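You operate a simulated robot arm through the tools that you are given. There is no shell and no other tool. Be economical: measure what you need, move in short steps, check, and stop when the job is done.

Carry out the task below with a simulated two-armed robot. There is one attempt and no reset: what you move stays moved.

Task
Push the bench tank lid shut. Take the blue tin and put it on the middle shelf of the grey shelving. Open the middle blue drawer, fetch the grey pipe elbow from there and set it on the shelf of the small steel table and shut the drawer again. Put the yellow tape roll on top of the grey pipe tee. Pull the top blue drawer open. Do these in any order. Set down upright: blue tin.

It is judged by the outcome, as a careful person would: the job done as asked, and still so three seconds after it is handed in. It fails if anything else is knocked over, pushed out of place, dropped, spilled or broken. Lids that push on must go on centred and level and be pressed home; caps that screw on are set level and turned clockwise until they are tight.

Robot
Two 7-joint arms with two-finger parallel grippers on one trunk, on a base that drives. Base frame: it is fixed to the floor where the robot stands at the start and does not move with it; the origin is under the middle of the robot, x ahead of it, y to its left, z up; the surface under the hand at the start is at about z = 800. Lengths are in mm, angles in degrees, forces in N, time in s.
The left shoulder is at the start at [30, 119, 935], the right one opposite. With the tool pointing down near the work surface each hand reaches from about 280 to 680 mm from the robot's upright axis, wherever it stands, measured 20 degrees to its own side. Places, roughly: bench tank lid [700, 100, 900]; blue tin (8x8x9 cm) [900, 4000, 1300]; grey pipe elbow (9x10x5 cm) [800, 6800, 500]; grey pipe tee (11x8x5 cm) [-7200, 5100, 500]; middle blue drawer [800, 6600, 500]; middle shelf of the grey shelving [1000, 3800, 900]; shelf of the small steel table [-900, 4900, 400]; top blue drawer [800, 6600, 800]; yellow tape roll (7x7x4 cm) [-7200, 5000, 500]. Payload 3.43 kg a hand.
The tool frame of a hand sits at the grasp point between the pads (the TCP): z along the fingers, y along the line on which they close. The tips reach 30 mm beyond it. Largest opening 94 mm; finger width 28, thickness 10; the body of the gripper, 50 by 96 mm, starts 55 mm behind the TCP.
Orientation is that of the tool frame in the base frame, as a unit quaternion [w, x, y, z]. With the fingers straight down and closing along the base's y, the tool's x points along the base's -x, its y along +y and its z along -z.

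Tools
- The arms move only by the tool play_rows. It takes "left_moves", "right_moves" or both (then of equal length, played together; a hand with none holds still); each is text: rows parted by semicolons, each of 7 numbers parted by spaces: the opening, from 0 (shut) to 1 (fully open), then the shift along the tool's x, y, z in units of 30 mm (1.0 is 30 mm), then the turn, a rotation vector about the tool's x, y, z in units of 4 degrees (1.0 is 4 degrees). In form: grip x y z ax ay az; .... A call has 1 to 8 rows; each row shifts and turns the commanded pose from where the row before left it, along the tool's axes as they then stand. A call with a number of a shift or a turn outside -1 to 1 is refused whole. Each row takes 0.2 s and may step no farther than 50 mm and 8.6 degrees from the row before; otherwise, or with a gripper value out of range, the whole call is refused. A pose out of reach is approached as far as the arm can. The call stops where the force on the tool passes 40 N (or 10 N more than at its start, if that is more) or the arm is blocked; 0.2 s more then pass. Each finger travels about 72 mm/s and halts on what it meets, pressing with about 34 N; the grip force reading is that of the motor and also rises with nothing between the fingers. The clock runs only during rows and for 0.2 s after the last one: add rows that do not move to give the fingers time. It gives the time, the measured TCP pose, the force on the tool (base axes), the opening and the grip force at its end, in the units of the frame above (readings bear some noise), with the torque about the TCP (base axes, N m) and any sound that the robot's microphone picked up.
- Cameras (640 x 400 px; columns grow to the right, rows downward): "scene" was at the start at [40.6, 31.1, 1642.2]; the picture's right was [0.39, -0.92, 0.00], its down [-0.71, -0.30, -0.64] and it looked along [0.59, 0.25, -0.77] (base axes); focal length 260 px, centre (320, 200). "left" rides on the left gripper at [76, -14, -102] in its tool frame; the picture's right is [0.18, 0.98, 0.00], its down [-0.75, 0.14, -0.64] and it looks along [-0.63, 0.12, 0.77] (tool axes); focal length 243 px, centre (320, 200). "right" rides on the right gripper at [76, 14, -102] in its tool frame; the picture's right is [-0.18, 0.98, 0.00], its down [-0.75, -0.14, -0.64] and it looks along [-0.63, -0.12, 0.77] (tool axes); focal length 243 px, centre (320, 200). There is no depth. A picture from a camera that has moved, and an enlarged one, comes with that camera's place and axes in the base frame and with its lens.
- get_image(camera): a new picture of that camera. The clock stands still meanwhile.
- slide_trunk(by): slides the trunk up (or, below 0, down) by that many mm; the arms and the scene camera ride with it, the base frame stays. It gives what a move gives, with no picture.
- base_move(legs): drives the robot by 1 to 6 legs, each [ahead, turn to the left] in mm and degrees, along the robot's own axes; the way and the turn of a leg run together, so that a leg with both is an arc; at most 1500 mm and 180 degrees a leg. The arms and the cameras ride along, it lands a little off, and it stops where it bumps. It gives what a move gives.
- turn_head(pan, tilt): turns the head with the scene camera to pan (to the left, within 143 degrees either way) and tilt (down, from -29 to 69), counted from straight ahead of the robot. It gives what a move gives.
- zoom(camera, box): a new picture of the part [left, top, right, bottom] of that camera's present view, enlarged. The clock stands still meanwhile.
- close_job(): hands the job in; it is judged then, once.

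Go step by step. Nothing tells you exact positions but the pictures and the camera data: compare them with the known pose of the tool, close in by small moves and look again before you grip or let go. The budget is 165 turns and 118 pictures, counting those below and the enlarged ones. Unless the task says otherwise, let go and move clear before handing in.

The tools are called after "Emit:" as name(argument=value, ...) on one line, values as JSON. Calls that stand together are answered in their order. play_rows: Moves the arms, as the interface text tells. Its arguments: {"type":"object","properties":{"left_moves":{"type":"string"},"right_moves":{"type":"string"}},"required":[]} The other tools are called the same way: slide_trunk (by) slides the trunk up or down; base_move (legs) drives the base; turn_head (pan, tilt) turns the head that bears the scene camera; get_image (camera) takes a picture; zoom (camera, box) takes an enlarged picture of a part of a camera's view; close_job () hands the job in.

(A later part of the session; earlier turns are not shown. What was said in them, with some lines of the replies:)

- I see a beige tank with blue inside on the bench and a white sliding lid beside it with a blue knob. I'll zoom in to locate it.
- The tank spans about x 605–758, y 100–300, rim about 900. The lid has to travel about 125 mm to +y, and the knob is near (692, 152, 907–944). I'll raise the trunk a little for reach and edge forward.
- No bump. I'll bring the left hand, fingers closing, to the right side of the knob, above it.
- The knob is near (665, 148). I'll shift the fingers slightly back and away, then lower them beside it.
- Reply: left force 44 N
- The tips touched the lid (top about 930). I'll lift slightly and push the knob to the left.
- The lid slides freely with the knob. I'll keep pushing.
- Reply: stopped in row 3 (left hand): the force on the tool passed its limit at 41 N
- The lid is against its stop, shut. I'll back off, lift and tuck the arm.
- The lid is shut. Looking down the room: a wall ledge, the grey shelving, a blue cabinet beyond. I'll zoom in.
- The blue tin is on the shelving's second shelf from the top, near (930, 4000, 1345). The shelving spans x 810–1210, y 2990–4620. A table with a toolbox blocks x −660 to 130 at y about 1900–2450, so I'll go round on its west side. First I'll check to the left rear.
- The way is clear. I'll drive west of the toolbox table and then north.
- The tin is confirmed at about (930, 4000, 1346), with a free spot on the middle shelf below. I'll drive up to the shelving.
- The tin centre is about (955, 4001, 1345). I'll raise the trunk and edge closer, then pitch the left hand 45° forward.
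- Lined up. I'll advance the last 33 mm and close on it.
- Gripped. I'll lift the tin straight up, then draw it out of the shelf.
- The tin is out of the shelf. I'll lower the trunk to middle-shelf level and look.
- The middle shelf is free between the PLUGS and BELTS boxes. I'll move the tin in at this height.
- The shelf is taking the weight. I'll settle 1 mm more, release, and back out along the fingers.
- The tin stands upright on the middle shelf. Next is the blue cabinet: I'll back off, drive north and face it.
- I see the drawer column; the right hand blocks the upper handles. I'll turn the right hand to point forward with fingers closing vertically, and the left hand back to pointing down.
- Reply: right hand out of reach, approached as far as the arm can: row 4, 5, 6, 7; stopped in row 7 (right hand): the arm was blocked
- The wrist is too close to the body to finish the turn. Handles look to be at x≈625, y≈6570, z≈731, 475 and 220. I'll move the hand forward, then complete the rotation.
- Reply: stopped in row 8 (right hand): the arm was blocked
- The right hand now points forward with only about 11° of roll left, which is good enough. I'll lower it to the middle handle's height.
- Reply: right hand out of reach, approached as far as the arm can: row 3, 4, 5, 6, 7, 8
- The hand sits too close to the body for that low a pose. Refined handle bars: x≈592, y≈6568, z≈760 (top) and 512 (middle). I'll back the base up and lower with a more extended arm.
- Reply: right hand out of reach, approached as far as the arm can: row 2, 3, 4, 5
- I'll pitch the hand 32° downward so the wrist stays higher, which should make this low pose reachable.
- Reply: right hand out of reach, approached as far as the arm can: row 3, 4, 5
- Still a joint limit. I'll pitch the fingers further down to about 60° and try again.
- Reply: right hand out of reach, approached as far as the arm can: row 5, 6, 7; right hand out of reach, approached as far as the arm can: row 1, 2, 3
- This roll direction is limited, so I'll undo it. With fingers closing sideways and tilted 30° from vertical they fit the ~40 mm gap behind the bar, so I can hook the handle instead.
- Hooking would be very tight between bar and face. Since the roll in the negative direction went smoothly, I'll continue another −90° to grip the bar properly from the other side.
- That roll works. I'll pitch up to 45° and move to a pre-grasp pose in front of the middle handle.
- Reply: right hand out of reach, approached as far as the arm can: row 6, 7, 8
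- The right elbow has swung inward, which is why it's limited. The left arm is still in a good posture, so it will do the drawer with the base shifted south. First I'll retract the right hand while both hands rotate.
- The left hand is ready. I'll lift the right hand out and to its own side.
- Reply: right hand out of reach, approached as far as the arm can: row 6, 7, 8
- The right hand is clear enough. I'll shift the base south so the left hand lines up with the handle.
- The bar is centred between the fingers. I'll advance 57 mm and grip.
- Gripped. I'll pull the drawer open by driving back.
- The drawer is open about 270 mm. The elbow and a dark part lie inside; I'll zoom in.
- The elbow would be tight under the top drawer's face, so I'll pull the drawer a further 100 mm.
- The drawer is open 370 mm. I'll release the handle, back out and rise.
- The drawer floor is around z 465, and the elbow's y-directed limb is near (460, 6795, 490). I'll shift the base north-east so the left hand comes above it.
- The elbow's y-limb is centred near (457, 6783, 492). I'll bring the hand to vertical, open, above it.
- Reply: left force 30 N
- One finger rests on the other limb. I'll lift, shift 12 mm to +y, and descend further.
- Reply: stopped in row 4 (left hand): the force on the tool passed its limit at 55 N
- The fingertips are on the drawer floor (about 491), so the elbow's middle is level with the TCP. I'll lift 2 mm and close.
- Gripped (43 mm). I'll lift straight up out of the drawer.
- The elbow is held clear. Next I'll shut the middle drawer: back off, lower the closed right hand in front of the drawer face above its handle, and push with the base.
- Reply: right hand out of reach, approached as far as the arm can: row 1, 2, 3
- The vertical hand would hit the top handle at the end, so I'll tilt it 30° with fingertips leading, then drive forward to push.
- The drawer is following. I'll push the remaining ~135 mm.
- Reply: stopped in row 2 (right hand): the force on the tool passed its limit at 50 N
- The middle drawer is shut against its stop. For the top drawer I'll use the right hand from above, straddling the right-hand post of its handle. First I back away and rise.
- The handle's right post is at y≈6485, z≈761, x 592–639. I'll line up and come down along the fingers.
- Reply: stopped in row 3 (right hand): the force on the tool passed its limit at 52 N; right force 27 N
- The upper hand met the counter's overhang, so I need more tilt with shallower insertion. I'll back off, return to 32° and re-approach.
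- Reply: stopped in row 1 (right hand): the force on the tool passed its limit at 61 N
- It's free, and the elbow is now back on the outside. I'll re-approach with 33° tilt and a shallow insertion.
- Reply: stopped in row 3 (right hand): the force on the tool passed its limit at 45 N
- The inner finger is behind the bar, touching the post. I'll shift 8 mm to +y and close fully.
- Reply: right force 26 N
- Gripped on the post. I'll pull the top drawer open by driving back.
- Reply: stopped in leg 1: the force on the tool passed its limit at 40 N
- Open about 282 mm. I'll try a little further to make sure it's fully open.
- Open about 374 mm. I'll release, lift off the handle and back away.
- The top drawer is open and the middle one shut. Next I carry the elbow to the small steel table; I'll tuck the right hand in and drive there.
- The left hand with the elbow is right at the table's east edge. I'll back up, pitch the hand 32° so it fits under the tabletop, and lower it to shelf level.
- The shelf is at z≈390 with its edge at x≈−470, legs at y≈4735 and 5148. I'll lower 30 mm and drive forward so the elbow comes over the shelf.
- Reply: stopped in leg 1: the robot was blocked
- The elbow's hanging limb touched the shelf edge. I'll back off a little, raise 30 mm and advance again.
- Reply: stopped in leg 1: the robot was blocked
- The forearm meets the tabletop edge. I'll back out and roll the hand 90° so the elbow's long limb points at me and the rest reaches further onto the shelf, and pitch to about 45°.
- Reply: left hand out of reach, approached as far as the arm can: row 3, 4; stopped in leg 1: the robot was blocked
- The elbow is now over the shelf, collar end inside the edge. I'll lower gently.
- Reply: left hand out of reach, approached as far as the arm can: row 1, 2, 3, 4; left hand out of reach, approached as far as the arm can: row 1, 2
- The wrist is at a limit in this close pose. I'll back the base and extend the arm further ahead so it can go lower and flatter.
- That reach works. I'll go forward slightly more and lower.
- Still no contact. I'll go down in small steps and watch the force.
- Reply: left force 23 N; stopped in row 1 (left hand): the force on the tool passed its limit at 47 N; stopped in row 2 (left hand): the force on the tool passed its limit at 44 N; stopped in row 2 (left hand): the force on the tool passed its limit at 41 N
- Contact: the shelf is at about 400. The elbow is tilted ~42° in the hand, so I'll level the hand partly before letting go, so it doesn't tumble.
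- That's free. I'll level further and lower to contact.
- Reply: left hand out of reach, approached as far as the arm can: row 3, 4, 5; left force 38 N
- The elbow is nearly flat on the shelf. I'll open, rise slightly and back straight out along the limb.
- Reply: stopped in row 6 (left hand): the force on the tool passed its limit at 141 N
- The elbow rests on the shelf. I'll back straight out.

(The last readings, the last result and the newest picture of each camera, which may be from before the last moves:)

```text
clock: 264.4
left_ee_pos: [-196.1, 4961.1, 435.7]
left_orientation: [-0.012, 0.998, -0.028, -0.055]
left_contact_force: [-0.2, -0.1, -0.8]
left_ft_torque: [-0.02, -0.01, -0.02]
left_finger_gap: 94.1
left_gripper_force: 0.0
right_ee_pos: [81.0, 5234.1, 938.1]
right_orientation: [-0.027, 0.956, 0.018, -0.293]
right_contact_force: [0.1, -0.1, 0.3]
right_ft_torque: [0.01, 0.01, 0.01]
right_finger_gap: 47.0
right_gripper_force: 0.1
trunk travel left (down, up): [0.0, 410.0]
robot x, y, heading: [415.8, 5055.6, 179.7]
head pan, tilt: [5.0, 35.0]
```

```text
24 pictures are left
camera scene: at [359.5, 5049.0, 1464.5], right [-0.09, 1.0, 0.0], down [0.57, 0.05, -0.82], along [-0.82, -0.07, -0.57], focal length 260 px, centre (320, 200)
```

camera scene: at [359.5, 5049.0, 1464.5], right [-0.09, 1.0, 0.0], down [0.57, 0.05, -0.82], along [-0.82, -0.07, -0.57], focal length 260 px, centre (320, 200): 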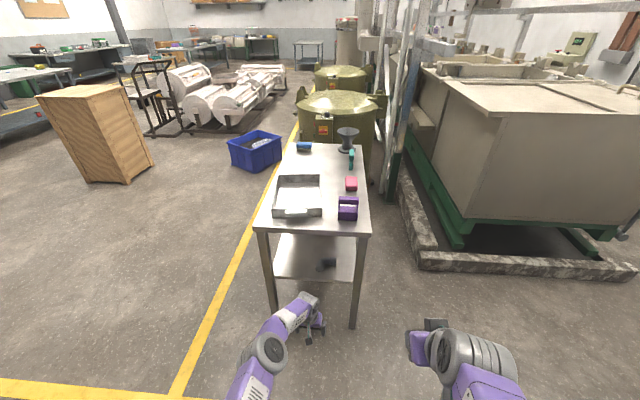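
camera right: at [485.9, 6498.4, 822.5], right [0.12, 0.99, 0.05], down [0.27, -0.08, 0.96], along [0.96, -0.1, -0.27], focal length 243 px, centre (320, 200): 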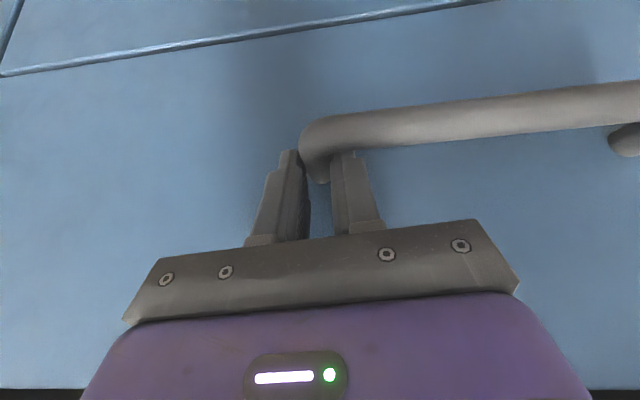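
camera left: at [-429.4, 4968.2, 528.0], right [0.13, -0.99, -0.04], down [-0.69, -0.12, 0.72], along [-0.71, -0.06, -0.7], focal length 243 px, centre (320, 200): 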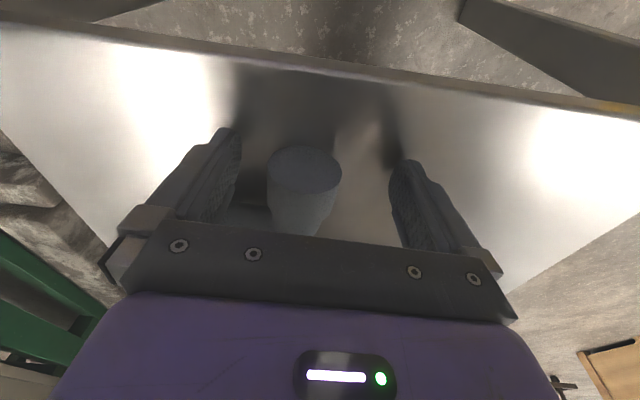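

The elbow lies on the shelf and the table items are in place. Now the tape and tee, far west. I'll tuck the left hand up and drive between the wooden box and the blue crate.

Emit:
play_rows(left_moves="1 0.5 0 -1 0 0 0;1 0.6 0 -1 0 0 0;1 0.6 0 -1 0 0 0;1 0.6 0 -1 0 0 0;1 0.6 0 -1 0 0 0;1 0.6 0 -1 0 0 0;1 0.6 0 -1 0 0 0;1 0.6 0 -1 0 0 0")

Emit:
play_rows(left_moves="1 0.5 0.4 -1 0 0 0;1 0.5 0.4 -1 0 0 0;1 0.5 0.4 -1 0 0 0;1 0.5 0.4 -1 0 0 0")

Emit:
base_move(legs=[[0, 68.5], [1135, 0], [0, -51.6], [1250, 0], [1250, 0]])

Emit:
turn_head(pan=-15, tilt=15)

Emit:
get_image(camera="scene")

```text
clock: 266.2
left_ee_pos: [-31.7, 4945.8, 659.3]
left_orientation: [-0.012, 0.998, -0.029, -0.055]
left_contact_force: [1.0, 0.7, 0.6]
left_ft_torque: [-0.02, -0.01, -0.02]
left_finger_gap: 94.0
left_gripper_force: 0.1
right_ee_pos: [81.7, 5233.6, 939.0]
right_orientation: [-0.028, 0.955, 0.018, -0.294]
right_contact_force: [-0.5, 0.9, 0.0]
right_ft_torque: [0.01, 0.01, 0.02]
right_finger_gap: 47.1
right_gripper_force: 0.0
trunk travel left (down, up): [0.0, 410.0]
robot x, y, heading: [418.0, 5057.8, 179.6]
head pan, tilt: [5.0, 35.0]
```

```text
clock: 267.2
left_ee_pos: [39.7, 4893.0, 770.6]
left_orientation: [-0.012, 0.998, -0.029, -0.055]
left_contact_force: [-0.5, -0.3, 0.1]
left_ft_torque: [0.0, -0.01, 0.0]
left_finger_gap: 93.9
left_gripper_force: 0.1
right_ee_pos: [81.3, 5234.7, 938.3]
right_orientation: [-0.027, 0.955, 0.018, -0.293]
right_contact_force: [0.0, 0.0, -0.6]
right_ft_torque: [-0.02, -0.01, 0.01]
right_finger_gap: 47.1
right_gripper_force: 0.0
trunk travel left (down, up): [0.0, 410.0]
robot x, y, heading: [420.1, 5056.9, 179.8]
head pan, tilt: [5.0, 35.0]
```

```text
clock: 268.7
left_ee_pos: [74.4, 4818.4, 770.8]
left_orientation: [-0.006, 0.996, 0.075, -0.056]
left_contact_force: [-0.4, 0.9, 0.7]
left_ft_torque: [-0.01, -0.03, -0.03]
left_finger_gap: 94.3
left_gripper_force: 0.0
right_ee_pos: [45.9, 5159.4, 938.9]
right_orientation: [0.002, 0.948, 0.116, -0.295]
right_contact_force: [-0.2, 0.0, 0.4]
right_ft_torque: [-0.03, -0.01, -0.01]
right_finger_gap: 47.1
right_gripper_force: 0.0
trunk travel left (down, up): [0.0, 410.0]
robot x, y, heading: [409.1, 5052.1, -168.5]
head pan, tilt: [5.0, 35.0]
stopped in leg 1: the robot was blocked; the commanded pose is now the measured one
```

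```text
clock: 269.5
left_ee_pos: [74.5, 4817.7, 770.7]
left_orientation: [-0.006, 0.996, 0.074, -0.056]
left_contact_force: [1.3, -0.2, 0.4]
left_ft_torque: [0.03, -0.01, -0.02]
left_finger_gap: 93.9
left_gripper_force: 0.1
right_ee_pos: [45.4, 5158.5, 938.0]
right_orientation: [0.002, 0.949, 0.117, -0.294]
right_contact_force: [0.5, 0.5, -0.3]
right_ft_torque: [-0.03, 0.02, 0.02]
right_finger_gap: 46.7
right_gripper_force: 0.0
trunk travel left (down, up): [0.0, 410.0]
robot x, y, heading: [411.0, 5048.5, -168.8]
head pan, tilt: [-15.0, 15.0]
```

```text
23 pictures are left
camera scene: at [347.4, 5065.5, 1496.4], right [0.06, 1.0, 0.0], down [0.26, -0.02, -0.97], along [-0.96, 0.06, -0.26], focal length 260 px, centre (320, 200)
```

scene: 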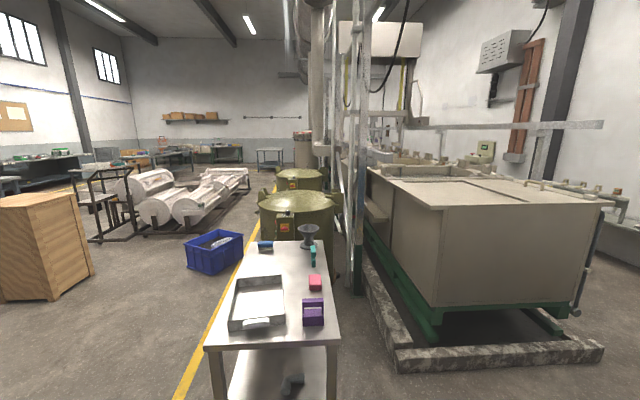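

The rear touched something (baskets behind). I'll drive forward first, then turn and go.

Emit:
base_move(legs=[[220, 0], [0, 57], [1000, 0], [0, -48.6], [1190, 0], [1190, 0]])

Emit:
get_image(camera="scene")

```text
clock: 292.2
left_ee_pos: [-2754.8, 2957.4, 770.3]
left_orientation: [-0.001, 0.988, 0.145, -0.057]
left_contact_force: [-0.4, -0.3, 0.5]
left_ft_torque: [-0.01, 0.01, -0.02]
left_finger_gap: 94.0
left_gripper_force: 0.0
right_ee_pos: [-2831.4, 3290.5, 938.9]
right_orientation: [0.023, 0.938, 0.184, -0.294]
right_contact_force: [-1.0, 0.8, 0.3]
right_ft_torque: [0.0, 0.01, -0.01]
right_finger_gap: 46.8
right_gripper_force: 0.1
trunk travel left (down, up): [0.0, 410.0]
robot x, y, heading: [-2454.3, 3233.5, -160.6]
head pan, tilt: [-15.0, 15.0]
```

```text
22 pictures are left
camera scene: at [-2519.1, 3241.7, 1496.5], right [-0.08, 1.0, 0.0], down [0.26, 0.02, -0.97], along [-0.96, -0.08, -0.26], focal length 260 px, centre (320, 200)
```

scene: 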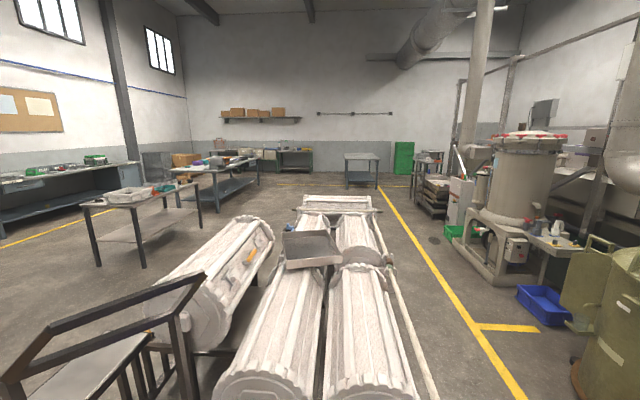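

The aisle's yellow line runs at y≈4350. I'll zoom toward the target at about (440, 190).

Emit:
zoom(camera="scene", box=[380, 140, 500, 240])

```text
4.00 times, centred on (440, 190) of scene
camera zoom: at [-2519.1, 3241.7, 1496.5], right [-0.08, 1.0, 0.0], down [0.26, 0.02, -0.97], along [-0.96, -0.08, -0.26], focal length 1041 px, centre (-160, 240)
```

zoom: 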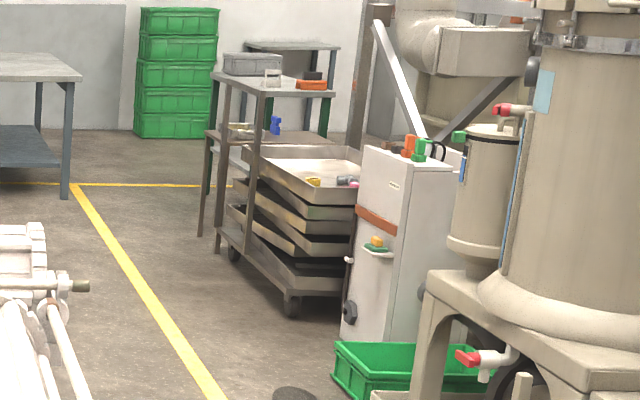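

The tape and tee sit in the top tray of a cart near (−7400, 5055). I must thread between the blue crate and the conveyor, so I'll check the crate position.

Emit:
turn_head(pan=-60, tilt=40)

Emit:
get_image(camera="scene")

```text
clock: 293.3
left_ee_pos: [-2754.3, 2956.7, 770.8]
left_orientation: [-0.003, 0.988, 0.144, -0.057]
left_contact_force: [0.1, 0.0, -0.3]
left_ft_torque: [-0.02, -0.02, 0.0]
left_finger_gap: 94.0
left_gripper_force: 0.1
right_ee_pos: [-2831.6, 3291.6, 937.4]
right_orientation: [0.023, 0.938, 0.183, -0.294]
right_contact_force: [0.3, 1.0, 1.4]
right_ft_torque: [0.02, -0.03, 0.03]
right_finger_gap: 46.9
right_gripper_force: 0.0
trunk travel left (down, up): [0.0, 410.0]
robot x, y, heading: [-2454.4, 3240.9, -160.6]
head pan, tilt: [-60.0, 40.0]
```

```text
20 pictures are left
camera scene: at [-2490.6, 3304.3, 1457.0], right [0.65, 0.76, 0.0], down [0.49, -0.42, -0.77], along [-0.58, 0.5, -0.64], focal length 260 px, centre (320, 200)
```

scene: 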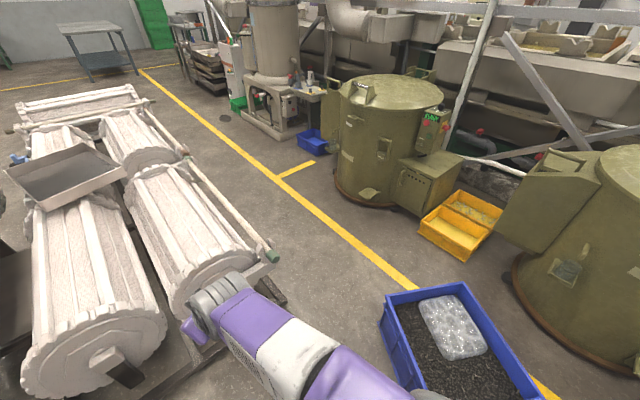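

The gap (~575 mm) is narrower than the base, so I'll take the south route around the conveyors. I'll look to the left first.

Emit:
turn_head(pan=45, tilt=30)

Emit:
get_image(camera="scene")

```text
clock: 295.1
left_ee_pos: [-2754.4, 2957.4, 769.2]
left_orientation: [-0.001, 0.988, 0.145, -0.057]
left_contact_force: [0.7, -0.6, 0.1]
left_ft_torque: [-0.01, 0.02, 0.02]
left_finger_gap: 94.1
left_gripper_force: 0.0
right_ee_pos: [-2830.9, 3291.2, 937.7]
right_orientation: [0.022, 0.938, 0.183, -0.293]
right_contact_force: [-0.6, 0.0, 0.3]
right_ft_torque: [0.01, -0.01, -0.01]
right_finger_gap: 46.9
right_gripper_force: 0.1
trunk travel left (down, up): [0.0, 410.0]
robot x, y, heading: [-2451.4, 3239.2, -160.5]
head pan, tilt: [45.0, 30.0]
```

```text
19 pictures are left
camera scene: at [-2464.7, 3167.5, 1472.3], right [-0.9, 0.43, 0.0], down [0.22, 0.45, -0.87], along [-0.37, -0.78, -0.5], focal length 260 px, centre (320, 200)
```

scene: 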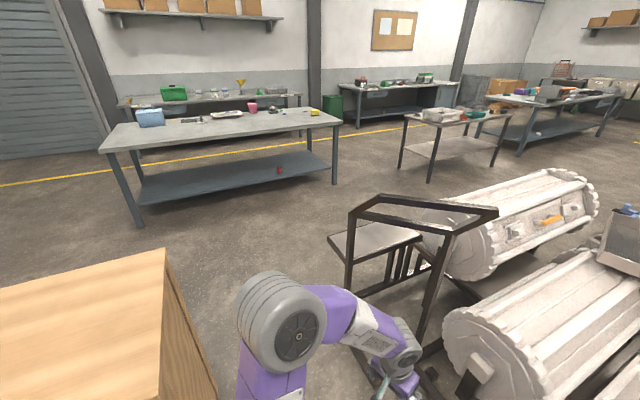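

Better: back out east of the wooden box, go south, then west along y≈1600 between the tables and conveyors.

Emit:
base_move(legs=[[-1150, 0], [0, 70.5], [1400, 0], [620, 0], [0, -90], [1300, 0]])

Emit:
turn_head(pan=0, tilt=20)

Emit:
get_image(camera="scene")

```text
clock: 323.7
left_ee_pos: [-2948.0, 1338.4, 770.1]
left_orientation: [-0.009, 0.998, 0.011, -0.057]
left_contact_force: [-0.1, 0.0, 0.9]
left_ft_torque: [0.02, -0.01, -0.04]
left_finger_gap: 93.8
left_gripper_force: 0.0
right_ee_pos: [-2932.8, 1680.8, 938.5]
right_orientation: [-0.017, 0.954, 0.056, -0.294]
right_contact_force: [0.1, 0.0, -1.2]
right_ft_torque: [-0.02, 0.03, 0.01]
right_finger_gap: 46.9
right_gripper_force: 0.1
trunk travel left (down, up): [0.0, 410.0]
robot x, y, heading: [-2583.2, 1526.7, -175.8]
head pan, tilt: [45.0, 30.0]
```

```text
clock: 324.8
left_ee_pos: [-2947.5, 1338.4, 770.7]
left_orientation: [-0.009, 0.998, 0.011, -0.056]
left_contact_force: [-1.0, 1.2, 0.1]
left_ft_torque: [0.0, 0.0, -0.01]
left_finger_gap: 94.0
left_gripper_force: 0.1
right_ee_pos: [-2932.3, 1680.7, 939.0]
right_orientation: [-0.017, 0.954, 0.056, -0.293]
right_contact_force: [-0.7, 0.3, 0.2]
right_ft_torque: [0.01, 0.0, 0.02]
right_finger_gap: 47.0
right_gripper_force: 0.1
trunk travel left (down, up): [0.0, 410.0]
robot x, y, heading: [-2582.0, 1529.2, -175.6]
head pan, tilt: [0.0, 20.0]
```

```text
18 pictures are left
camera scene: at [-2646.7, 1525.6, 1488.3], right [-0.07, 1.0, 0.0], down [0.34, 0.03, -0.94], along [-0.94, -0.07, -0.34], focal length 260 px, centre (320, 200)
```

scene: 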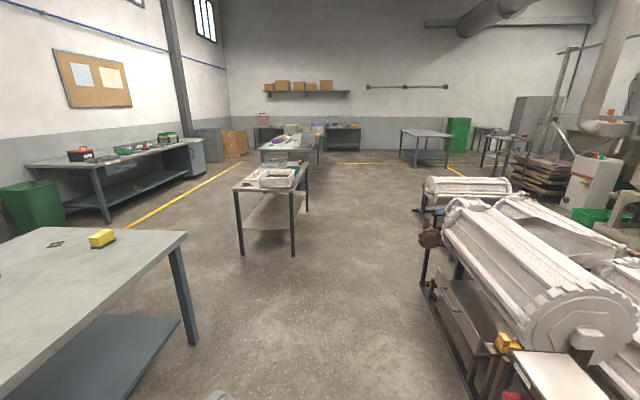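

The passage between table (y<1060) and conveyors (y>2300) is clear. I'll drive west to x≈−7000, then turn north.

Emit:
base_move(legs=[[0, -6.8], [1475, 0], [1475, 0], [1475, 0], [0, -87.6], [1300, 0]])

Emit:
turn_head(pan=5, tilt=20)

Emit:
get_image(camera="scene")

```text
clock: 356.9
left_ee_pos: [-7243.8, 3245.4, 770.8]
left_orientation: [0.048, -0.677, 0.734, 0.03]
left_contact_force: [-0.3, 0.8, -0.5]
left_ft_torque: [-0.01, 0.0, 0.05]
left_finger_gap: 94.1
left_gripper_force: 0.0
right_ee_pos: [-6903.9, 3195.5, 938.1]
right_orientation: [-0.229, 0.681, -0.671, -0.184]
right_contact_force: [-0.1, -0.3, -0.5]
right_ft_torque: [0.01, 0.02, -0.01]
right_finger_gap: 46.6
right_gripper_force: 0.0
trunk travel left (down, up): [0.0, 410.0]
robot x, y, heading: [-7090.6, 2865.6, 88.2]
head pan, tilt: [0.0, 20.0]
```

```text
clock: 357.5
left_ee_pos: [-7243.0, 3243.8, 771.0]
left_orientation: [0.048, -0.677, 0.734, 0.03]
left_contact_force: [-0.6, -0.4, 0.3]
left_ft_torque: [0.0, 0.02, 0.01]
left_finger_gap: 94.1
left_gripper_force: 0.1
right_ee_pos: [-6905.0, 3195.4, 937.8]
right_orientation: [-0.229, 0.681, -0.67, -0.185]
right_contact_force: [0.5, -0.6, 0.0]
right_ft_torque: [0.0, 0.02, -0.01]
right_finger_gap: 47.0
right_gripper_force: 0.0
trunk travel left (down, up): [0.0, 410.0]
robot x, y, heading: [-7092.8, 2866.2, 88.4]
head pan, tilt: [5.0, 20.0]
```

```text
17 pictures are left
camera scene: at [-7097.9, 2927.8, 1488.3], right [1.0, 0.06, 0.0], down [0.02, -0.34, -0.94], along [-0.05, 0.94, -0.34], focal length 260 px, centre (320, 200)
```

scene: 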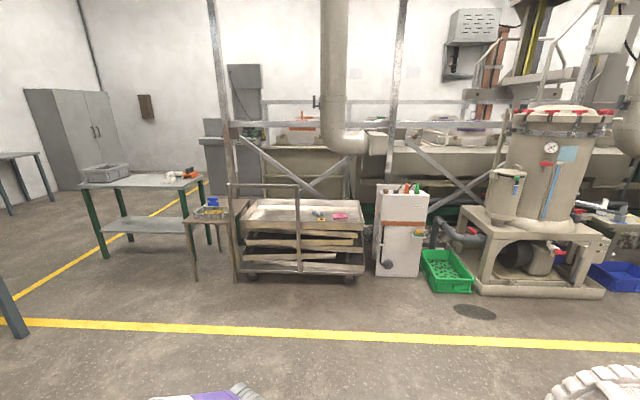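

The cart is ahead. I'll zoom into its top tray.

Emit:
zoom(camera="scene", box=[230, 180, 380, 280])

```text
4.00 times, centred on (305, 230) of scene
camera zoom: at [-7097.9, 2927.8, 1488.3], right [1.0, 0.06, 0.0], down [0.02, -0.34, -0.94], along [-0.05, 0.94, -0.34], focal length 1041 px, centre (380, 80)
```

zoom: 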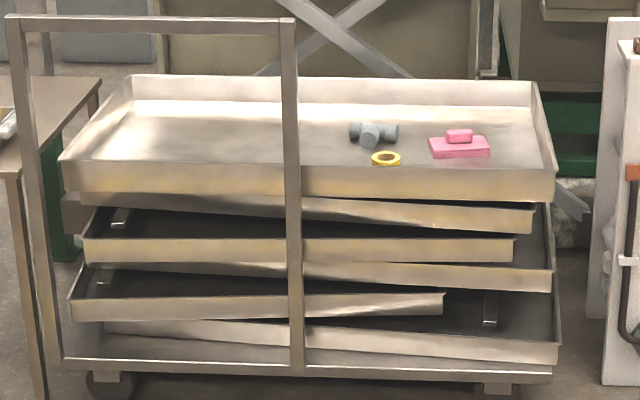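

The tape lies flat near (−7195, 5030) and the tee, stem towards me, near (−7230, 5150), in the top tray (floor ≈510, front wall top ≈573). I'll drive up.

Emit:
base_move(legs=[[800, 0], [800, 0], [0, 1.5]])

Emit:
turn_head(pan=5, tilt=45)

Emit:
get_image(camera="scene")

Emit:
get_image(camera="left")

```text
clock: 366.2
left_ee_pos: [-7201.7, 4867.7, 771.8]
left_orientation: [0.048, -0.686, 0.725, 0.031]
left_contact_force: [0.1, -0.8, 0.3]
left_ft_torque: [0.02, 0.0, -0.01]
left_finger_gap: 94.1
left_gripper_force: 0.0
right_ee_pos: [-6863.3, 4825.9, 938.7]
right_orientation: [-0.227, 0.689, -0.662, -0.187]
right_contact_force: [0.3, -0.5, -0.5]
right_ft_torque: [-0.02, 0.02, 0.0]
right_finger_gap: 46.8
right_gripper_force: 0.1
trunk travel left (down, up): [0.0, 410.0]
robot x, y, heading: [-7042.6, 4488.1, 89.8]
head pan, tilt: [5.0, 20.0]
```

```text
clock: 367.1
left_ee_pos: [-7201.8, 4867.4, 770.8]
left_orientation: [0.049, -0.686, 0.725, 0.031]
left_contact_force: [0.0, 0.1, 0.9]
left_ft_torque: [0.0, 0.02, -0.01]
left_finger_gap: 94.0
left_gripper_force: 0.0
right_ee_pos: [-6863.4, 4825.7, 939.2]
right_orientation: [-0.228, 0.689, -0.662, -0.188]
right_contact_force: [0.2, 0.5, 0.8]
right_ft_torque: [0.03, 0.04, 0.01]
right_finger_gap: 46.9
right_gripper_force: 0.1
trunk travel left (down, up): [0.0, 410.0]
robot x, y, heading: [-7039.0, 4488.3, 89.8]
head pan, tilt: [5.0, 45.0]
```

```text
15 pictures are left
camera scene: at [-7047.7, 4541.6, 1449.7], right [1.0, 0.08, 0.0], down [0.06, -0.7, -0.71], along [-0.06, 0.71, -0.71], focal length 260 px, centre (320, 200)
```

scene: 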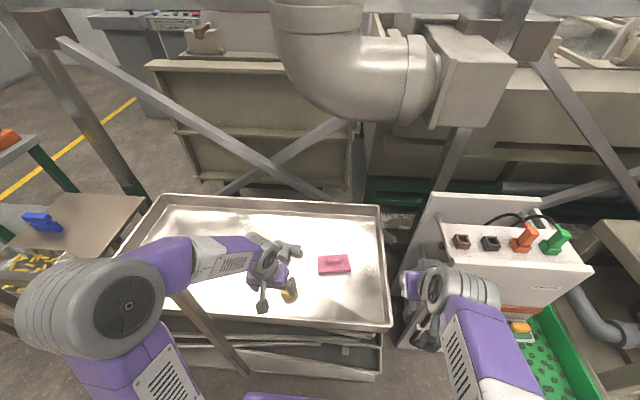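

```text
14 pictures are left
camera left: at [-7195.5, 4779.2, 865.0], right [-0.99, -0.13, -0.04], down [-0.12, 0.69, 0.72], along [-0.06, 0.72, -0.69], focal length 243 px, centre (320, 200)
```

left: 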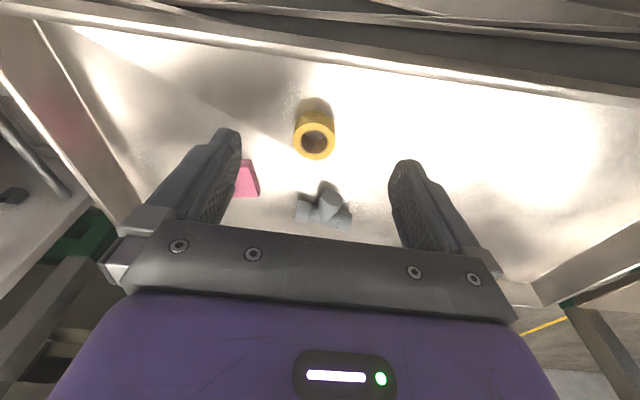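

The cart's handle post stands near the left forearm, so lowering there is risky. I'll shift the base ~170 mm to the right before reaching down.

Emit:
base_move(legs=[[-350, 0], [0, -27], [385, 0], [0, 27]])

Emit:
get_image(camera="scene")

```text
clock: 374.1
left_ee_pos: [-7035.7, 4847.5, 770.8]
left_orientation: [0.047, -0.691, 0.72, 0.031]
left_contact_force: [-0.1, -0.3, 0.3]
left_ft_torque: [0.04, 0.0, -0.02]
left_finger_gap: 94.2
left_gripper_force: 0.0
right_ee_pos: [-6695.1, 4810.9, 939.3]
right_orientation: [-0.226, 0.693, -0.658, -0.188]
right_contact_force: [-0.8, 0.6, 0.0]
right_ft_torque: [0.0, 0.05, -0.01]
right_finger_gap: 47.0
right_gripper_force: 0.1
trunk travel left (down, up): [0.0, 410.0]
robot x, y, heading: [-6867.5, 4472.6, 90.7]
head pan, tilt: [5.0, 45.0]
```

```text
13 pictures are left
camera scene: at [-6875.6, 4524.0, 1449.7], right [1.0, 0.1, 0.0], down [0.07, -0.7, -0.71], along [-0.07, 0.7, -0.71], focal length 260 px, centre (320, 200)
```

scene: 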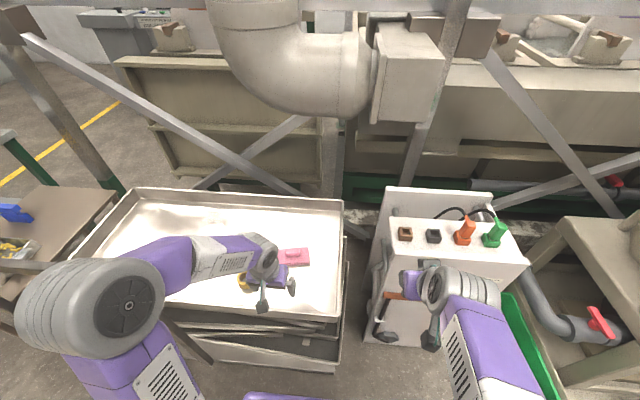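

Emit:
play_rows(left_moves="1 0 0 0 0 1 0;1 0 0 0 0 0.6 0;1 -0.7 0.88 0 0 0 0;1 -0.7 0.88 0 0 0 0;1 -0.7 0.88 0 0 0 0;1 -0.7 0.88 0 0 0 0;1 -0.7 0.88 0 0 0 0;1 -0.7 0.88 0 0 0 0")

Emit:
get_image(camera="left")

Emit:
zoom(camera="scene", box=[20, 180, 340, 380])

```text
clock: 375.9
left_ee_pos: [-7186.5, 4977.9, 766.9]
left_orientation: [0.007, -0.691, 0.723, -0.008]
left_contact_force: [-0.1, 0.3, -0.6]
left_ft_torque: [0.05, 0.0, -0.04]
left_finger_gap: 94.1
left_gripper_force: 0.1
right_ee_pos: [-6694.3, 4811.0, 938.9]
right_orientation: [-0.226, 0.694, -0.657, -0.188]
right_contact_force: [0.2, 0.0, -0.9]
right_ft_torque: [-0.03, -0.01, 0.0]
right_finger_gap: 46.9
right_gripper_force: 0.1
trunk travel left (down, up): [0.0, 410.0]
robot x, y, heading: [-6869.3, 4475.0, 90.6]
head pan, tilt: [5.0, 45.0]
```

```text
12 pictures are left
camera left: at [-7178.3, 4901.9, 871.5], right [-0.99, -0.14, -0.02], down [-0.12, 0.76, 0.64], along [-0.07, 0.63, -0.77], focal length 243 px, centre (320, 200)
```

left: 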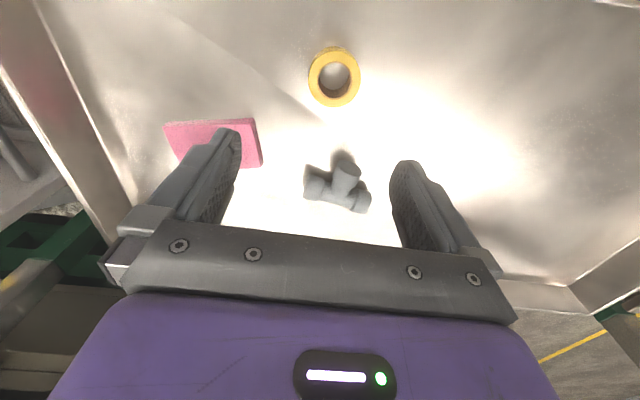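

```text
2.00 times, centred on (180, 280) of scene
camera zoom: at [-6875.7, 4524.3, 1449.6], right [1.0, 0.1, 0.0], down [0.07, -0.7, -0.71], along [-0.07, 0.7, -0.71], focal length 520 px, centre (600, 40)
```

zoom: 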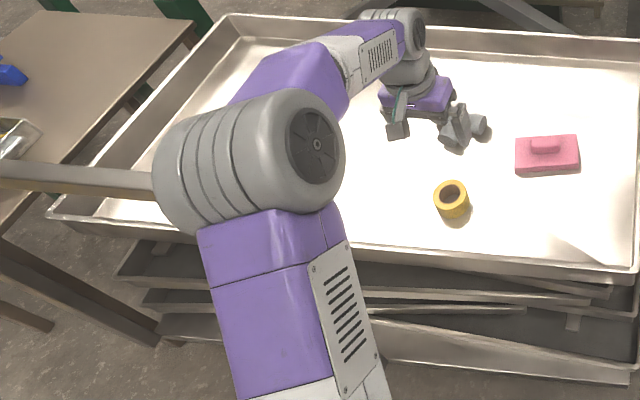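

The tape is at (−7200, 4970). I'll centre the hand over it and descend.

Emit:
play_rows(left_moves="1 0.25 0.55 0.5 0 0 0;1 0 0 1 0 0 0;1 0 0 1 0 0 0;1 0 0 1 0 0 0;1 0 0 1 0 0 0;1 0 0 1 0 0 0;1 0 0 0.7 0 0 0")

Emit:
get_image(camera="left")

```text
clock: 377.5
left_ee_pos: [-7202.0, 4975.2, 581.7]
left_orientation: [0.007, -0.692, 0.722, -0.007]
left_contact_force: [-0.2, -0.5, -0.7]
left_ft_torque: [-0.03, 0.01, 0.02]
left_finger_gap: 94.1
left_gripper_force: 0.1
right_ee_pos: [-6693.6, 4811.5, 938.3]
right_orientation: [-0.226, 0.693, -0.658, -0.189]
right_contact_force: [-0.1, 0.6, 0.8]
right_ft_torque: [-0.01, -0.01, -0.01]
right_finger_gap: 46.9
right_gripper_force: 0.0
trunk travel left (down, up): [0.0, 410.0]
robot x, y, heading: [-6869.7, 4467.1, 90.6]
head pan, tilt: [5.0, 45.0]
```

```text
10 pictures are left
camera left: at [-7193.5, 4898.5, 686.0], right [-0.99, -0.14, -0.02], down [-0.12, 0.76, 0.64], along [-0.08, 0.63, -0.77], focal length 243 px, centre (320, 200)
```

left: 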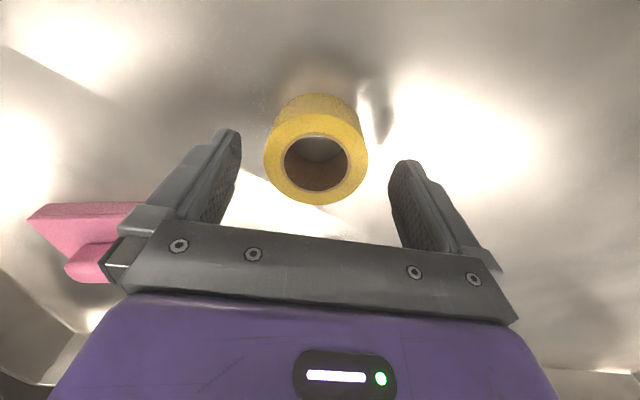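

Well centred. I'll descend 36 mm and close.

Emit:
play_rows(left_moves="1 0 0 0.5 0 0 0;1 0 0 0.4 0 0 0;1 0 0 0.3 0 0 0;0.5 0 0 0 0 0 0;0.5 0 0 0 0 0 0;0.5 0 0 0 0 0 0")

```text
clock: 378.3
left_ee_pos: [-7203.2, 4974.7, 557.6]
left_orientation: [0.007, -0.693, 0.721, -0.004]
left_contact_force: [4.2, -11.3, 24.4]
left_ft_torque: [-0.57, 1.12, 0.6]
left_finger_gap: 90.7
left_gripper_force: 0.1
right_ee_pos: [-6693.5, 4808.6, 939.2]
right_orientation: [-0.226, 0.693, -0.658, -0.19]
right_contact_force: [-0.2, 0.5, -1.4]
right_ft_torque: [0.02, -0.03, -0.03]
right_finger_gap: 47.1
right_gripper_force: 0.1
trunk travel left (down, up): [0.0, 410.0]
robot x, y, heading: [-6866.1, 4468.1, 90.1]
head pan, tilt: [5.0, 45.0]
stopped in row 3 (left hand): the force on the tool passed its limit at 51 N (the readings are from after the stop); the commanded pose is now the measured one
```

The tips reached the tray floor (about 527). I'll lift 3 mm and close.

Emit:
play_rows(left_moves="1 0 0 -0.15 0 0 0;0.7 0 0 0 0 0 0;0.5 0 0 0 0 0 0;0.5 0 0 0 0 0 0;0.5 0 0 0 0 0 0")

Emit:
get_image(camera="left")

```text
clock: 379.5
left_ee_pos: [-7204.3, 4977.1, 559.3]
left_orientation: [0.006, -0.692, 0.722, -0.005]
left_contact_force: [0.0, -0.6, 0.4]
left_ft_torque: [0.01, -0.01, 0.02]
left_finger_gap: 62.0
left_gripper_force: 33.9
right_ee_pos: [-6694.3, 4811.6, 937.9]
right_orientation: [-0.226, 0.694, -0.657, -0.189]
right_contact_force: [0.2, -0.3, 0.7]
right_ft_torque: [-0.03, 0.03, 0.0]
right_finger_gap: 47.2
right_gripper_force: 0.0
trunk travel left (down, up): [0.0, 410.0]
robot x, y, heading: [-6865.4, 4470.1, 90.4]
head pan, tilt: [5.0, 45.0]
```

```text
9 pictures are left
camera left: at [-7194.4, 4899.5, 662.2], right [-0.99, -0.14, -0.02], down [-0.12, 0.76, 0.64], along [-0.08, 0.64, -0.77], focal length 243 px, centre (320, 200)
```

left: 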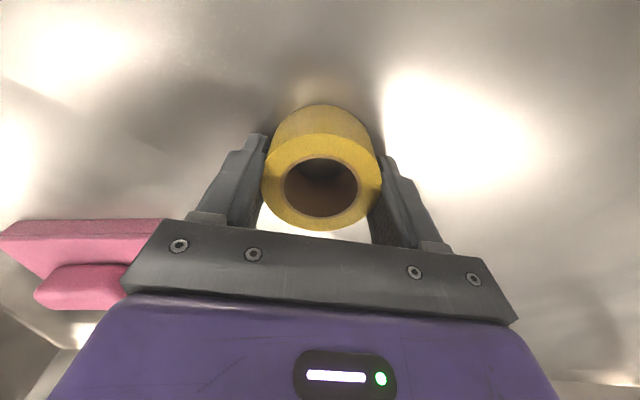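

The tape is gripped. The tee's junction is near (−7233, 5122), top about 577. I'll lift and carry the tape above it.

Emit:
play_rows(left_moves="0.5 0 0 -1 0 0 0;0.5 0 0 -1 0 0 0;0.5 0 0 -1 0 0 0;0.5 -1 0.2 0 0 0 0;0.5 -1 0.2 0 0 0 0;0.5 -1 0.2 0 0 0 0;0.5 -1 0.2 0 0 0 0;0.5 0 0 0 0 0 0")

Emit:
get_image(camera="left")

Emit:
zoom(camera="scene", box=[160, 200, 320, 300])

```text
clock: 381.3
left_ee_pos: [-7226.3, 5095.0, 649.2]
left_orientation: [0.007, -0.692, 0.721, -0.005]
left_contact_force: [-0.1, 0.6, -0.9]
left_ft_torque: [-0.07, -0.01, 0.03]
left_finger_gap: 61.3
left_gripper_force: 34.5
right_ee_pos: [-6694.7, 4810.2, 937.9]
right_orientation: [-0.226, 0.693, -0.657, -0.19]
right_contact_force: [0.2, 0.7, 0.2]
right_ft_torque: [-0.01, 0.01, -0.01]
right_finger_gap: 47.3
right_gripper_force: 0.0
trunk travel left (down, up): [0.0, 410.0]
robot x, y, heading: [-6873.2, 4468.7, 90.6]
head pan, tilt: [5.0, 45.0]
```

```text
8 pictures are left
camera left: at [-7216.2, 5018.3, 752.0], right [-0.99, -0.14, -0.02], down [-0.12, 0.76, 0.64], along [-0.08, 0.64, -0.77], focal length 243 px, centre (320, 200)
```

left: 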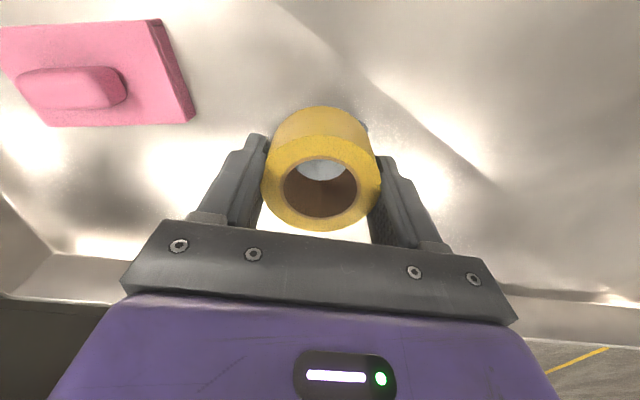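

```text
4.00 times, centred on (240, 250) of scene
camera zoom: at [-6875.5, 4524.2, 1449.7], right [1.0, 0.1, 0.0], down [0.07, -0.7, -0.71], along [-0.07, 0.7, -0.71], focal length 1041 px, centre (640, 0)
```

zoom: 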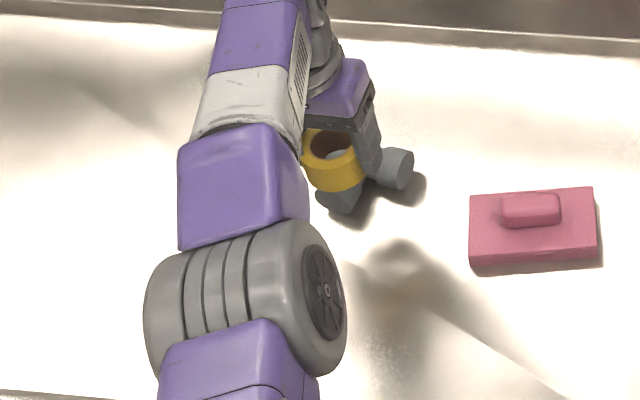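

The tape is nearly over the tee. I'll shift 25 mm forward and 10 mm left, then lower gently.

Emit:
play_rows(left_moves="0.5 -0.8 0.35 0 0 0 0;0.5 0 0 0.4 0 0 0;0.5 0 0 0.4 0 0 0;0.5 0 0 0.2 0 0 0;0.5 0 0 0 0 0 0")

Emit:
play_rows(left_moves="0.5 0 0 0.13 0 0 0;0.5 0 0 0 0 0 0")

Emit:
zoom(camera="scene", box=[200, 210, 300, 272])

```text
clock: 382.5
left_ee_pos: [-7222.4, 5094.7, 620.0]
left_orientation: [0.007, -0.692, 0.722, -0.005]
left_contact_force: [0.1, -0.2, -1.7]
left_ft_torque: [-0.01, 0.02, -0.04]
left_finger_gap: 61.4
left_gripper_force: 33.7
left hand out of reach, approached as far as the arm can: row 1
right_ee_pos: [-6694.9, 4810.9, 937.9]
right_orientation: [-0.225, 0.694, -0.657, -0.189]
right_contact_force: [-0.3, 0.3, -0.9]
right_ft_torque: [0.01, 0.01, -0.01]
right_finger_gap: 47.0
right_gripper_force: 0.1
trunk travel left (down, up): [0.0, 410.0]
robot x, y, heading: [-6869.8, 4471.0, 90.6]
head pan, tilt: [5.0, 45.0]
```

```text
clock: 383.1
left_ee_pos: [-7221.4, 5093.9, 616.4]
left_orientation: [0.007, -0.692, 0.722, -0.005]
left_contact_force: [0.5, 0.4, -0.7]
left_ft_torque: [0.02, -0.01, 0.01]
left_finger_gap: 61.4
left_gripper_force: 34.0
right_ee_pos: [-6695.3, 4811.6, 937.8]
right_orientation: [-0.226, 0.694, -0.657, -0.189]
right_contact_force: [0.1, 0.1, 0.2]
right_ft_torque: [-0.02, -0.01, -0.01]
right_finger_gap: 46.9
right_gripper_force: 0.0
trunk travel left (down, up): [0.0, 410.0]
robot x, y, heading: [-6868.6, 4474.9, 90.8]
head pan, tilt: [5.0, 45.0]
```

```text
6.40 times, centred on (250, 241) of scene
camera zoom: at [-6875.5, 4524.0, 1449.7], right [1.0, 0.1, 0.0], down [0.07, -0.7, -0.71], along [-0.07, 0.7, -0.71], focal length 1665 px, centre (768, -62)
```

zoom: 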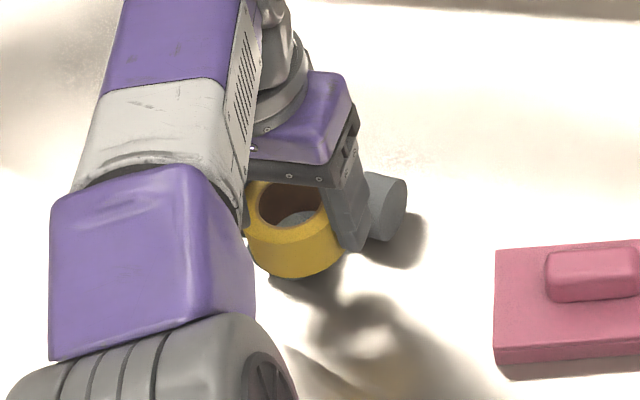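

The arm is at full stretch. I'll lift a bit and move the base forward 33 mm with a slight left turn instead.

Emit:
play_rows(left_moves="0.5 0 0 -0.7 0 0 0;0.5 0 0 0 0 0 0")

Emit:
base_move(legs=[[34, 1.2]])

```text
clock: 383.7
left_ee_pos: [-7223.7, 5096.7, 636.9]
left_orientation: [0.008, -0.692, 0.722, -0.004]
left_contact_force: [-0.4, 0.8, -1.1]
left_ft_torque: [-0.01, 0.03, -0.02]
left_finger_gap: 61.1
left_gripper_force: 34.2
right_ee_pos: [-6693.8, 4810.6, 938.2]
right_orientation: [-0.226, 0.694, -0.657, -0.189]
right_contact_force: [0.6, -0.6, 0.1]
right_ft_torque: [0.0, 0.01, 0.02]
right_finger_gap: 47.0
right_gripper_force: 0.0
trunk travel left (down, up): [0.0, 410.0]
robot x, y, heading: [-6874.0, 4472.3, 90.5]
head pan, tilt: [5.0, 45.0]
```

```text
clock: 384.6
left_ee_pos: [-7236.5, 5120.8, 635.7]
left_orientation: [0.007, -0.7, 0.714, -0.004]
left_contact_force: [0.0, -0.4, -0.9]
left_ft_torque: [-0.01, 0.01, -0.02]
left_finger_gap: 61.6
left_gripper_force: 33.8
right_ee_pos: [-6703.3, 4849.2, 938.1]
right_orientation: [-0.223, 0.701, -0.65, -0.191]
right_contact_force: [0.2, -1.1, -0.2]
right_ft_torque: [-0.01, -0.01, 0.01]
right_finger_gap: 47.1
right_gripper_force: 0.0
trunk travel left (down, up): [0.0, 410.0]
robot x, y, heading: [-6870.6, 4505.6, 91.8]
head pan, tilt: [5.0, 45.0]
```

Exactly over the tee. I'll lower in small steps.

Emit:
play_rows(left_moves="0.5 0 0 0.35 0 0 0;0.5 0 0 0.3 0 0 0;0.5 0 0 0 0 0 0")

Emit:
play_rows(left_moves="0.5 0 0 0.13 0 0 0;0.5 0 0 0 0 0 0")

Emit:
zoom(camera="scene", box=[190, 200, 310, 275])

```text
clock: 385.4
left_ee_pos: [-7234.6, 5120.8, 616.9]
left_orientation: [0.007, -0.7, 0.714, -0.004]
left_contact_force: [-0.3, 0.3, -0.5]
left_ft_torque: [0.02, 0.01, 0.03]
left_finger_gap: 61.0
left_gripper_force: 33.8
right_ee_pos: [-6702.3, 4847.2, 938.7]
right_orientation: [-0.224, 0.7, -0.65, -0.192]
right_contact_force: [-0.1, 0.5, -0.6]
right_ft_torque: [-0.01, -0.01, -0.02]
right_finger_gap: 47.0
right_gripper_force: 0.1
trunk travel left (down, up): [0.0, 410.0]
robot x, y, heading: [-6866.2, 4504.9, 91.6]
head pan, tilt: [5.0, 45.0]
```

```text
clock: 386.0
left_ee_pos: [-7235.6, 5118.6, 612.9]
left_orientation: [0.007, -0.7, 0.714, -0.004]
left_contact_force: [-0.2, 0.6, -0.1]
left_ft_torque: [0.01, 0.02, 0.04]
left_finger_gap: 61.1
left_gripper_force: 34.2
right_ee_pos: [-6703.8, 4847.7, 937.5]
right_orientation: [-0.225, 0.701, -0.65, -0.191]
right_contact_force: [1.3, -0.2, 0.2]
right_ft_torque: [-0.02, 0.0, 0.02]
right_finger_gap: 47.0
right_gripper_force: 0.0
trunk travel left (down, up): [0.0, 410.0]
robot x, y, heading: [-6868.2, 4505.8, 91.5]
head pan, tilt: [5.0, 45.0]
```

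```text
5.33 times, centred on (250, 238) of scene
camera zoom: at [-6877.2, 4557.3, 1449.7], right [0.99, 0.12, 0.0], down [0.08, -0.7, -0.71], along [-0.08, 0.7, -0.71], focal length 1388 px, centre (693, 0)
```

zoom: 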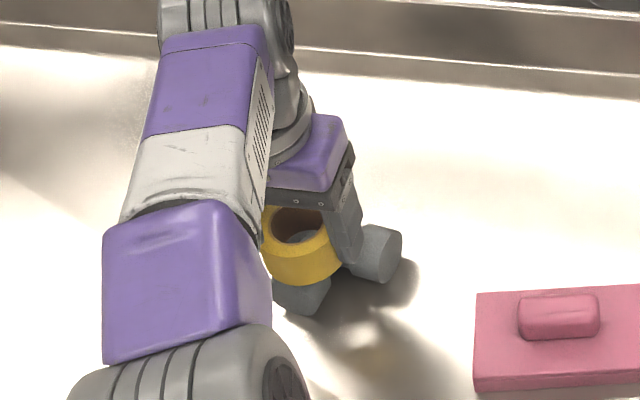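

Emit:
play_rows(left_moves="0.5 0 0 0.1 0 0 0;0.5 0 0 0 0 0 0")

Emit:
play_rows(left_moves="0.5 0 0 0.1 0 0 0;0.5 0 0 0 0 0 0")

```text
clock: 386.6
left_ee_pos: [-7235.0, 5119.9, 609.2]
left_orientation: [0.007, -0.7, 0.714, -0.004]
left_contact_force: [0.6, -0.7, -0.2]
left_ft_torque: [0.0, 0.0, 0.01]
left_finger_gap: 61.1
left_gripper_force: 33.8
right_ee_pos: [-6703.0, 4848.1, 938.6]
right_orientation: [-0.223, 0.701, -0.65, -0.192]
right_contact_force: [0.8, 1.4, -0.3]
right_ft_torque: [0.01, 0.0, 0.0]
right_finger_gap: 47.0
right_gripper_force: 0.1
trunk travel left (down, up): [0.0, 410.0]
robot x, y, heading: [-6866.8, 4503.9, 91.6]
head pan, tilt: [5.0, 45.0]
```

```text
clock: 387.2
left_ee_pos: [-7234.3, 5119.1, 606.6]
left_orientation: [0.007, -0.7, 0.714, -0.004]
left_contact_force: [-0.1, -0.3, -0.8]
left_ft_torque: [0.01, 0.03, 0.02]
left_finger_gap: 61.2
left_gripper_force: 34.3
right_ee_pos: [-6703.6, 4848.6, 938.3]
right_orientation: [-0.224, 0.701, -0.65, -0.192]
right_contact_force: [-0.5, 0.1, 0.1]
right_ft_torque: [0.0, 0.0, 0.02]
right_finger_gap: 47.0
right_gripper_force: 0.0
trunk travel left (down, up): [0.0, 410.0]
robot x, y, heading: [-6870.1, 4502.9, 91.7]
head pan, tilt: [5.0, 45.0]
```

Emit:
play_rows(left_moves="0.5 0 0 0.08 0 0 0;0.5 0 0 0 0 0 0")

Emit:
play_rows(left_moves="0.5 0 0 0.08 0 0 0;0.5 0 0 0 0 0 0")

Emit:
play_rows(left_moves="0.5 0 0 0.08 0 0 0;0.5 0 0 0 0 0 0")

```text
clock: 387.8
left_ee_pos: [-7235.4, 5118.7, 604.9]
left_orientation: [0.007, -0.7, 0.714, -0.004]
left_contact_force: [0.0, -0.2, -0.9]
left_ft_torque: [0.0, -0.02, 0.01]
left_finger_gap: 61.0
left_gripper_force: 34.1
left hand out of reach, approached as far as the arm can: row 1
right_ee_pos: [-6702.1, 4847.8, 938.6]
right_orientation: [-0.224, 0.701, -0.65, -0.191]
right_contact_force: [-0.2, 1.2, -0.3]
right_ft_torque: [-0.02, -0.02, -0.01]
right_finger_gap: 47.1
right_gripper_force: 0.1
trunk travel left (down, up): [0.0, 410.0]
robot x, y, heading: [-6871.8, 4502.4, 91.7]
head pan, tilt: [5.0, 45.0]
```

```text
clock: 388.4
left_ee_pos: [-7235.8, 5117.8, 600.6]
left_orientation: [0.008, -0.7, 0.714, -0.004]
left_contact_force: [-0.8, 0.8, -0.5]
left_ft_torque: [0.04, -0.01, 0.01]
left_finger_gap: 61.0
left_gripper_force: 33.9
right_ee_pos: [-6703.1, 4847.1, 937.9]
right_orientation: [-0.223, 0.701, -0.65, -0.191]
right_contact_force: [-0.6, 0.2, 0.2]
right_ft_torque: [0.0, 0.01, 0.01]
right_finger_gap: 47.0
right_gripper_force: 0.1
trunk travel left (down, up): [0.0, 410.0]
robot x, y, heading: [-6871.4, 4503.9, 91.7]
head pan, tilt: [5.0, 45.0]
```

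```text
clock: 389.0
left_ee_pos: [-7235.4, 5119.2, 600.7]
left_orientation: [0.008, -0.7, 0.714, -0.003]
left_contact_force: [-1.7, 0.2, 7.2]
left_ft_torque: [0.02, 0.26, 0.05]
left_finger_gap: 61.2
left_gripper_force: 34.1
right_ee_pos: [-6702.9, 4847.6, 938.5]
right_orientation: [-0.225, 0.701, -0.649, -0.193]
right_contact_force: [-0.6, -0.4, -0.3]
right_ft_torque: [-0.01, 0.02, 0.01]
right_finger_gap: 47.0
right_gripper_force: 0.0
trunk travel left (down, up): [0.0, 410.0]
robot x, y, heading: [-6870.2, 4505.5, 91.7]
head pan, tilt: [5.0, 45.0]
```

Contact: the tape rests on the tee. I'll open gently and lift away.

Emit:
play_rows(left_moves="0.7 0 0 0 0 0 0;0.78 0 0 0 0 0 0;0.85 0 0 0 0 0 0;0.85 0 0 -0.5 0 0 0;0.85 0 0 -0.8 0 0 0;0.85 0 0 -1 0 0 0;0.85 0 0 -1 0 0 0;0.85 0 0 -1 0 0 0")

Emit:
get_image(camera="left")

```text
clock: 390.8
left_ee_pos: [-7237.4, 5117.6, 731.4]
left_orientation: [0.006, -0.7, 0.714, -0.004]
left_contact_force: [-0.1, 0.5, 1.4]
left_ft_torque: [-0.01, 0.02, 0.02]
left_finger_gap: 79.7
left_gripper_force: 0.1
right_ee_pos: [-6702.9, 4848.5, 938.0]
right_orientation: [-0.224, 0.701, -0.65, -0.192]
right_contact_force: [0.4, 0.1, 0.1]
right_ft_torque: [0.0, 0.04, 0.0]
right_finger_gap: 47.1
right_gripper_force: 0.1
trunk travel left (down, up): [0.0, 410.0]
robot x, y, heading: [-6865.6, 4504.3, 92.0]
head pan, tilt: [5.0, 45.0]
```

```text
4 pictures are left
camera left: at [-7226.6, 5040.5, 833.4], right [-0.99, -0.16, -0.02], down [-0.14, 0.75, 0.64], along [-0.09, 0.64, -0.77], focal length 243 px, centre (320, 200)
```

left: 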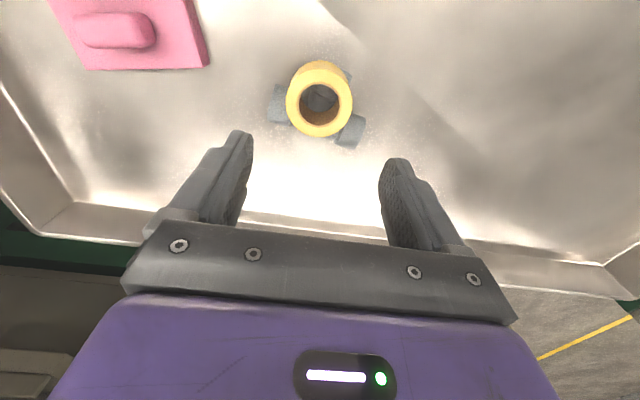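

The tape sits on the tee, centred over its junction. I'll back the robot clear and take a last check.

Emit:
base_move(legs=[[-300, 0]])

Emit:
zoom(camera="scene", box=[160, 120, 320, 220])

```text
clock: 392.8
left_ee_pos: [-7230.5, 4815.6, 730.2]
left_orientation: [0.007, -0.701, 0.713, -0.005]
left_contact_force: [0.4, 0.0, 0.3]
left_ft_torque: [0.02, -0.06, 0.02]
left_finger_gap: 79.9
left_gripper_force: 0.1
right_ee_pos: [-6694.9, 4548.2, 939.0]
right_orientation: [-0.223, 0.702, -0.648, -0.192]
right_contact_force: [-0.1, -0.4, -0.5]
right_ft_torque: [-0.01, 0.0, 0.02]
right_finger_gap: 47.2
right_gripper_force: 0.1
trunk travel left (down, up): [0.0, 410.0]
robot x, y, heading: [-6862.4, 4203.0, 92.0]
head pan, tilt: [5.0, 45.0]
```

```text
4.00 times, centred on (240, 170) of scene
camera zoom: at [-6867.6, 4255.9, 1449.7], right [0.99, 0.12, 0.0], down [0.09, -0.7, -0.71], along [-0.09, 0.7, -0.71], focal length 1041 px, centre (640, 320)
```

zoom: 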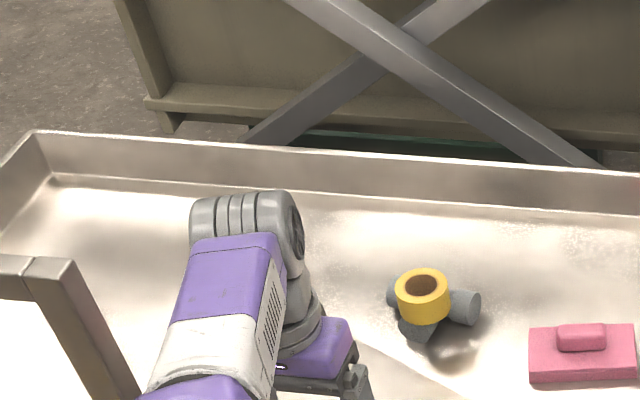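

The tape rests level on the tee and both hands are clear, so all five parts are finished and I'm handing in.

Emit:
close_job()

```text
The job is handed in.
```

I finished all five parts and handed the job in.

- **Tank lid:** it is pushed shut against its stop.
- **Blue tin:** it stands upright on the middle shelf of the grey shelving.
- **Pipe elbow:** it lies on the shelf of the small steel table. The middle blue drawer is shut again against its stop.
- **Tape roll:** it sits level on top of the grey pipe tee.
- **Top blue drawer:** it is pulled open about 374 mm.

**Possible disturbances, neither checked closely afterwards:**
- The robot's rear touched something while turning, probably the baskets on the floor between the shelving and the blue cabinet. They may have shifted slightly.
- While I was setting the elbow down, the left arm ran into something, probably the steel table's top. The items on the table looked in place afterwards.
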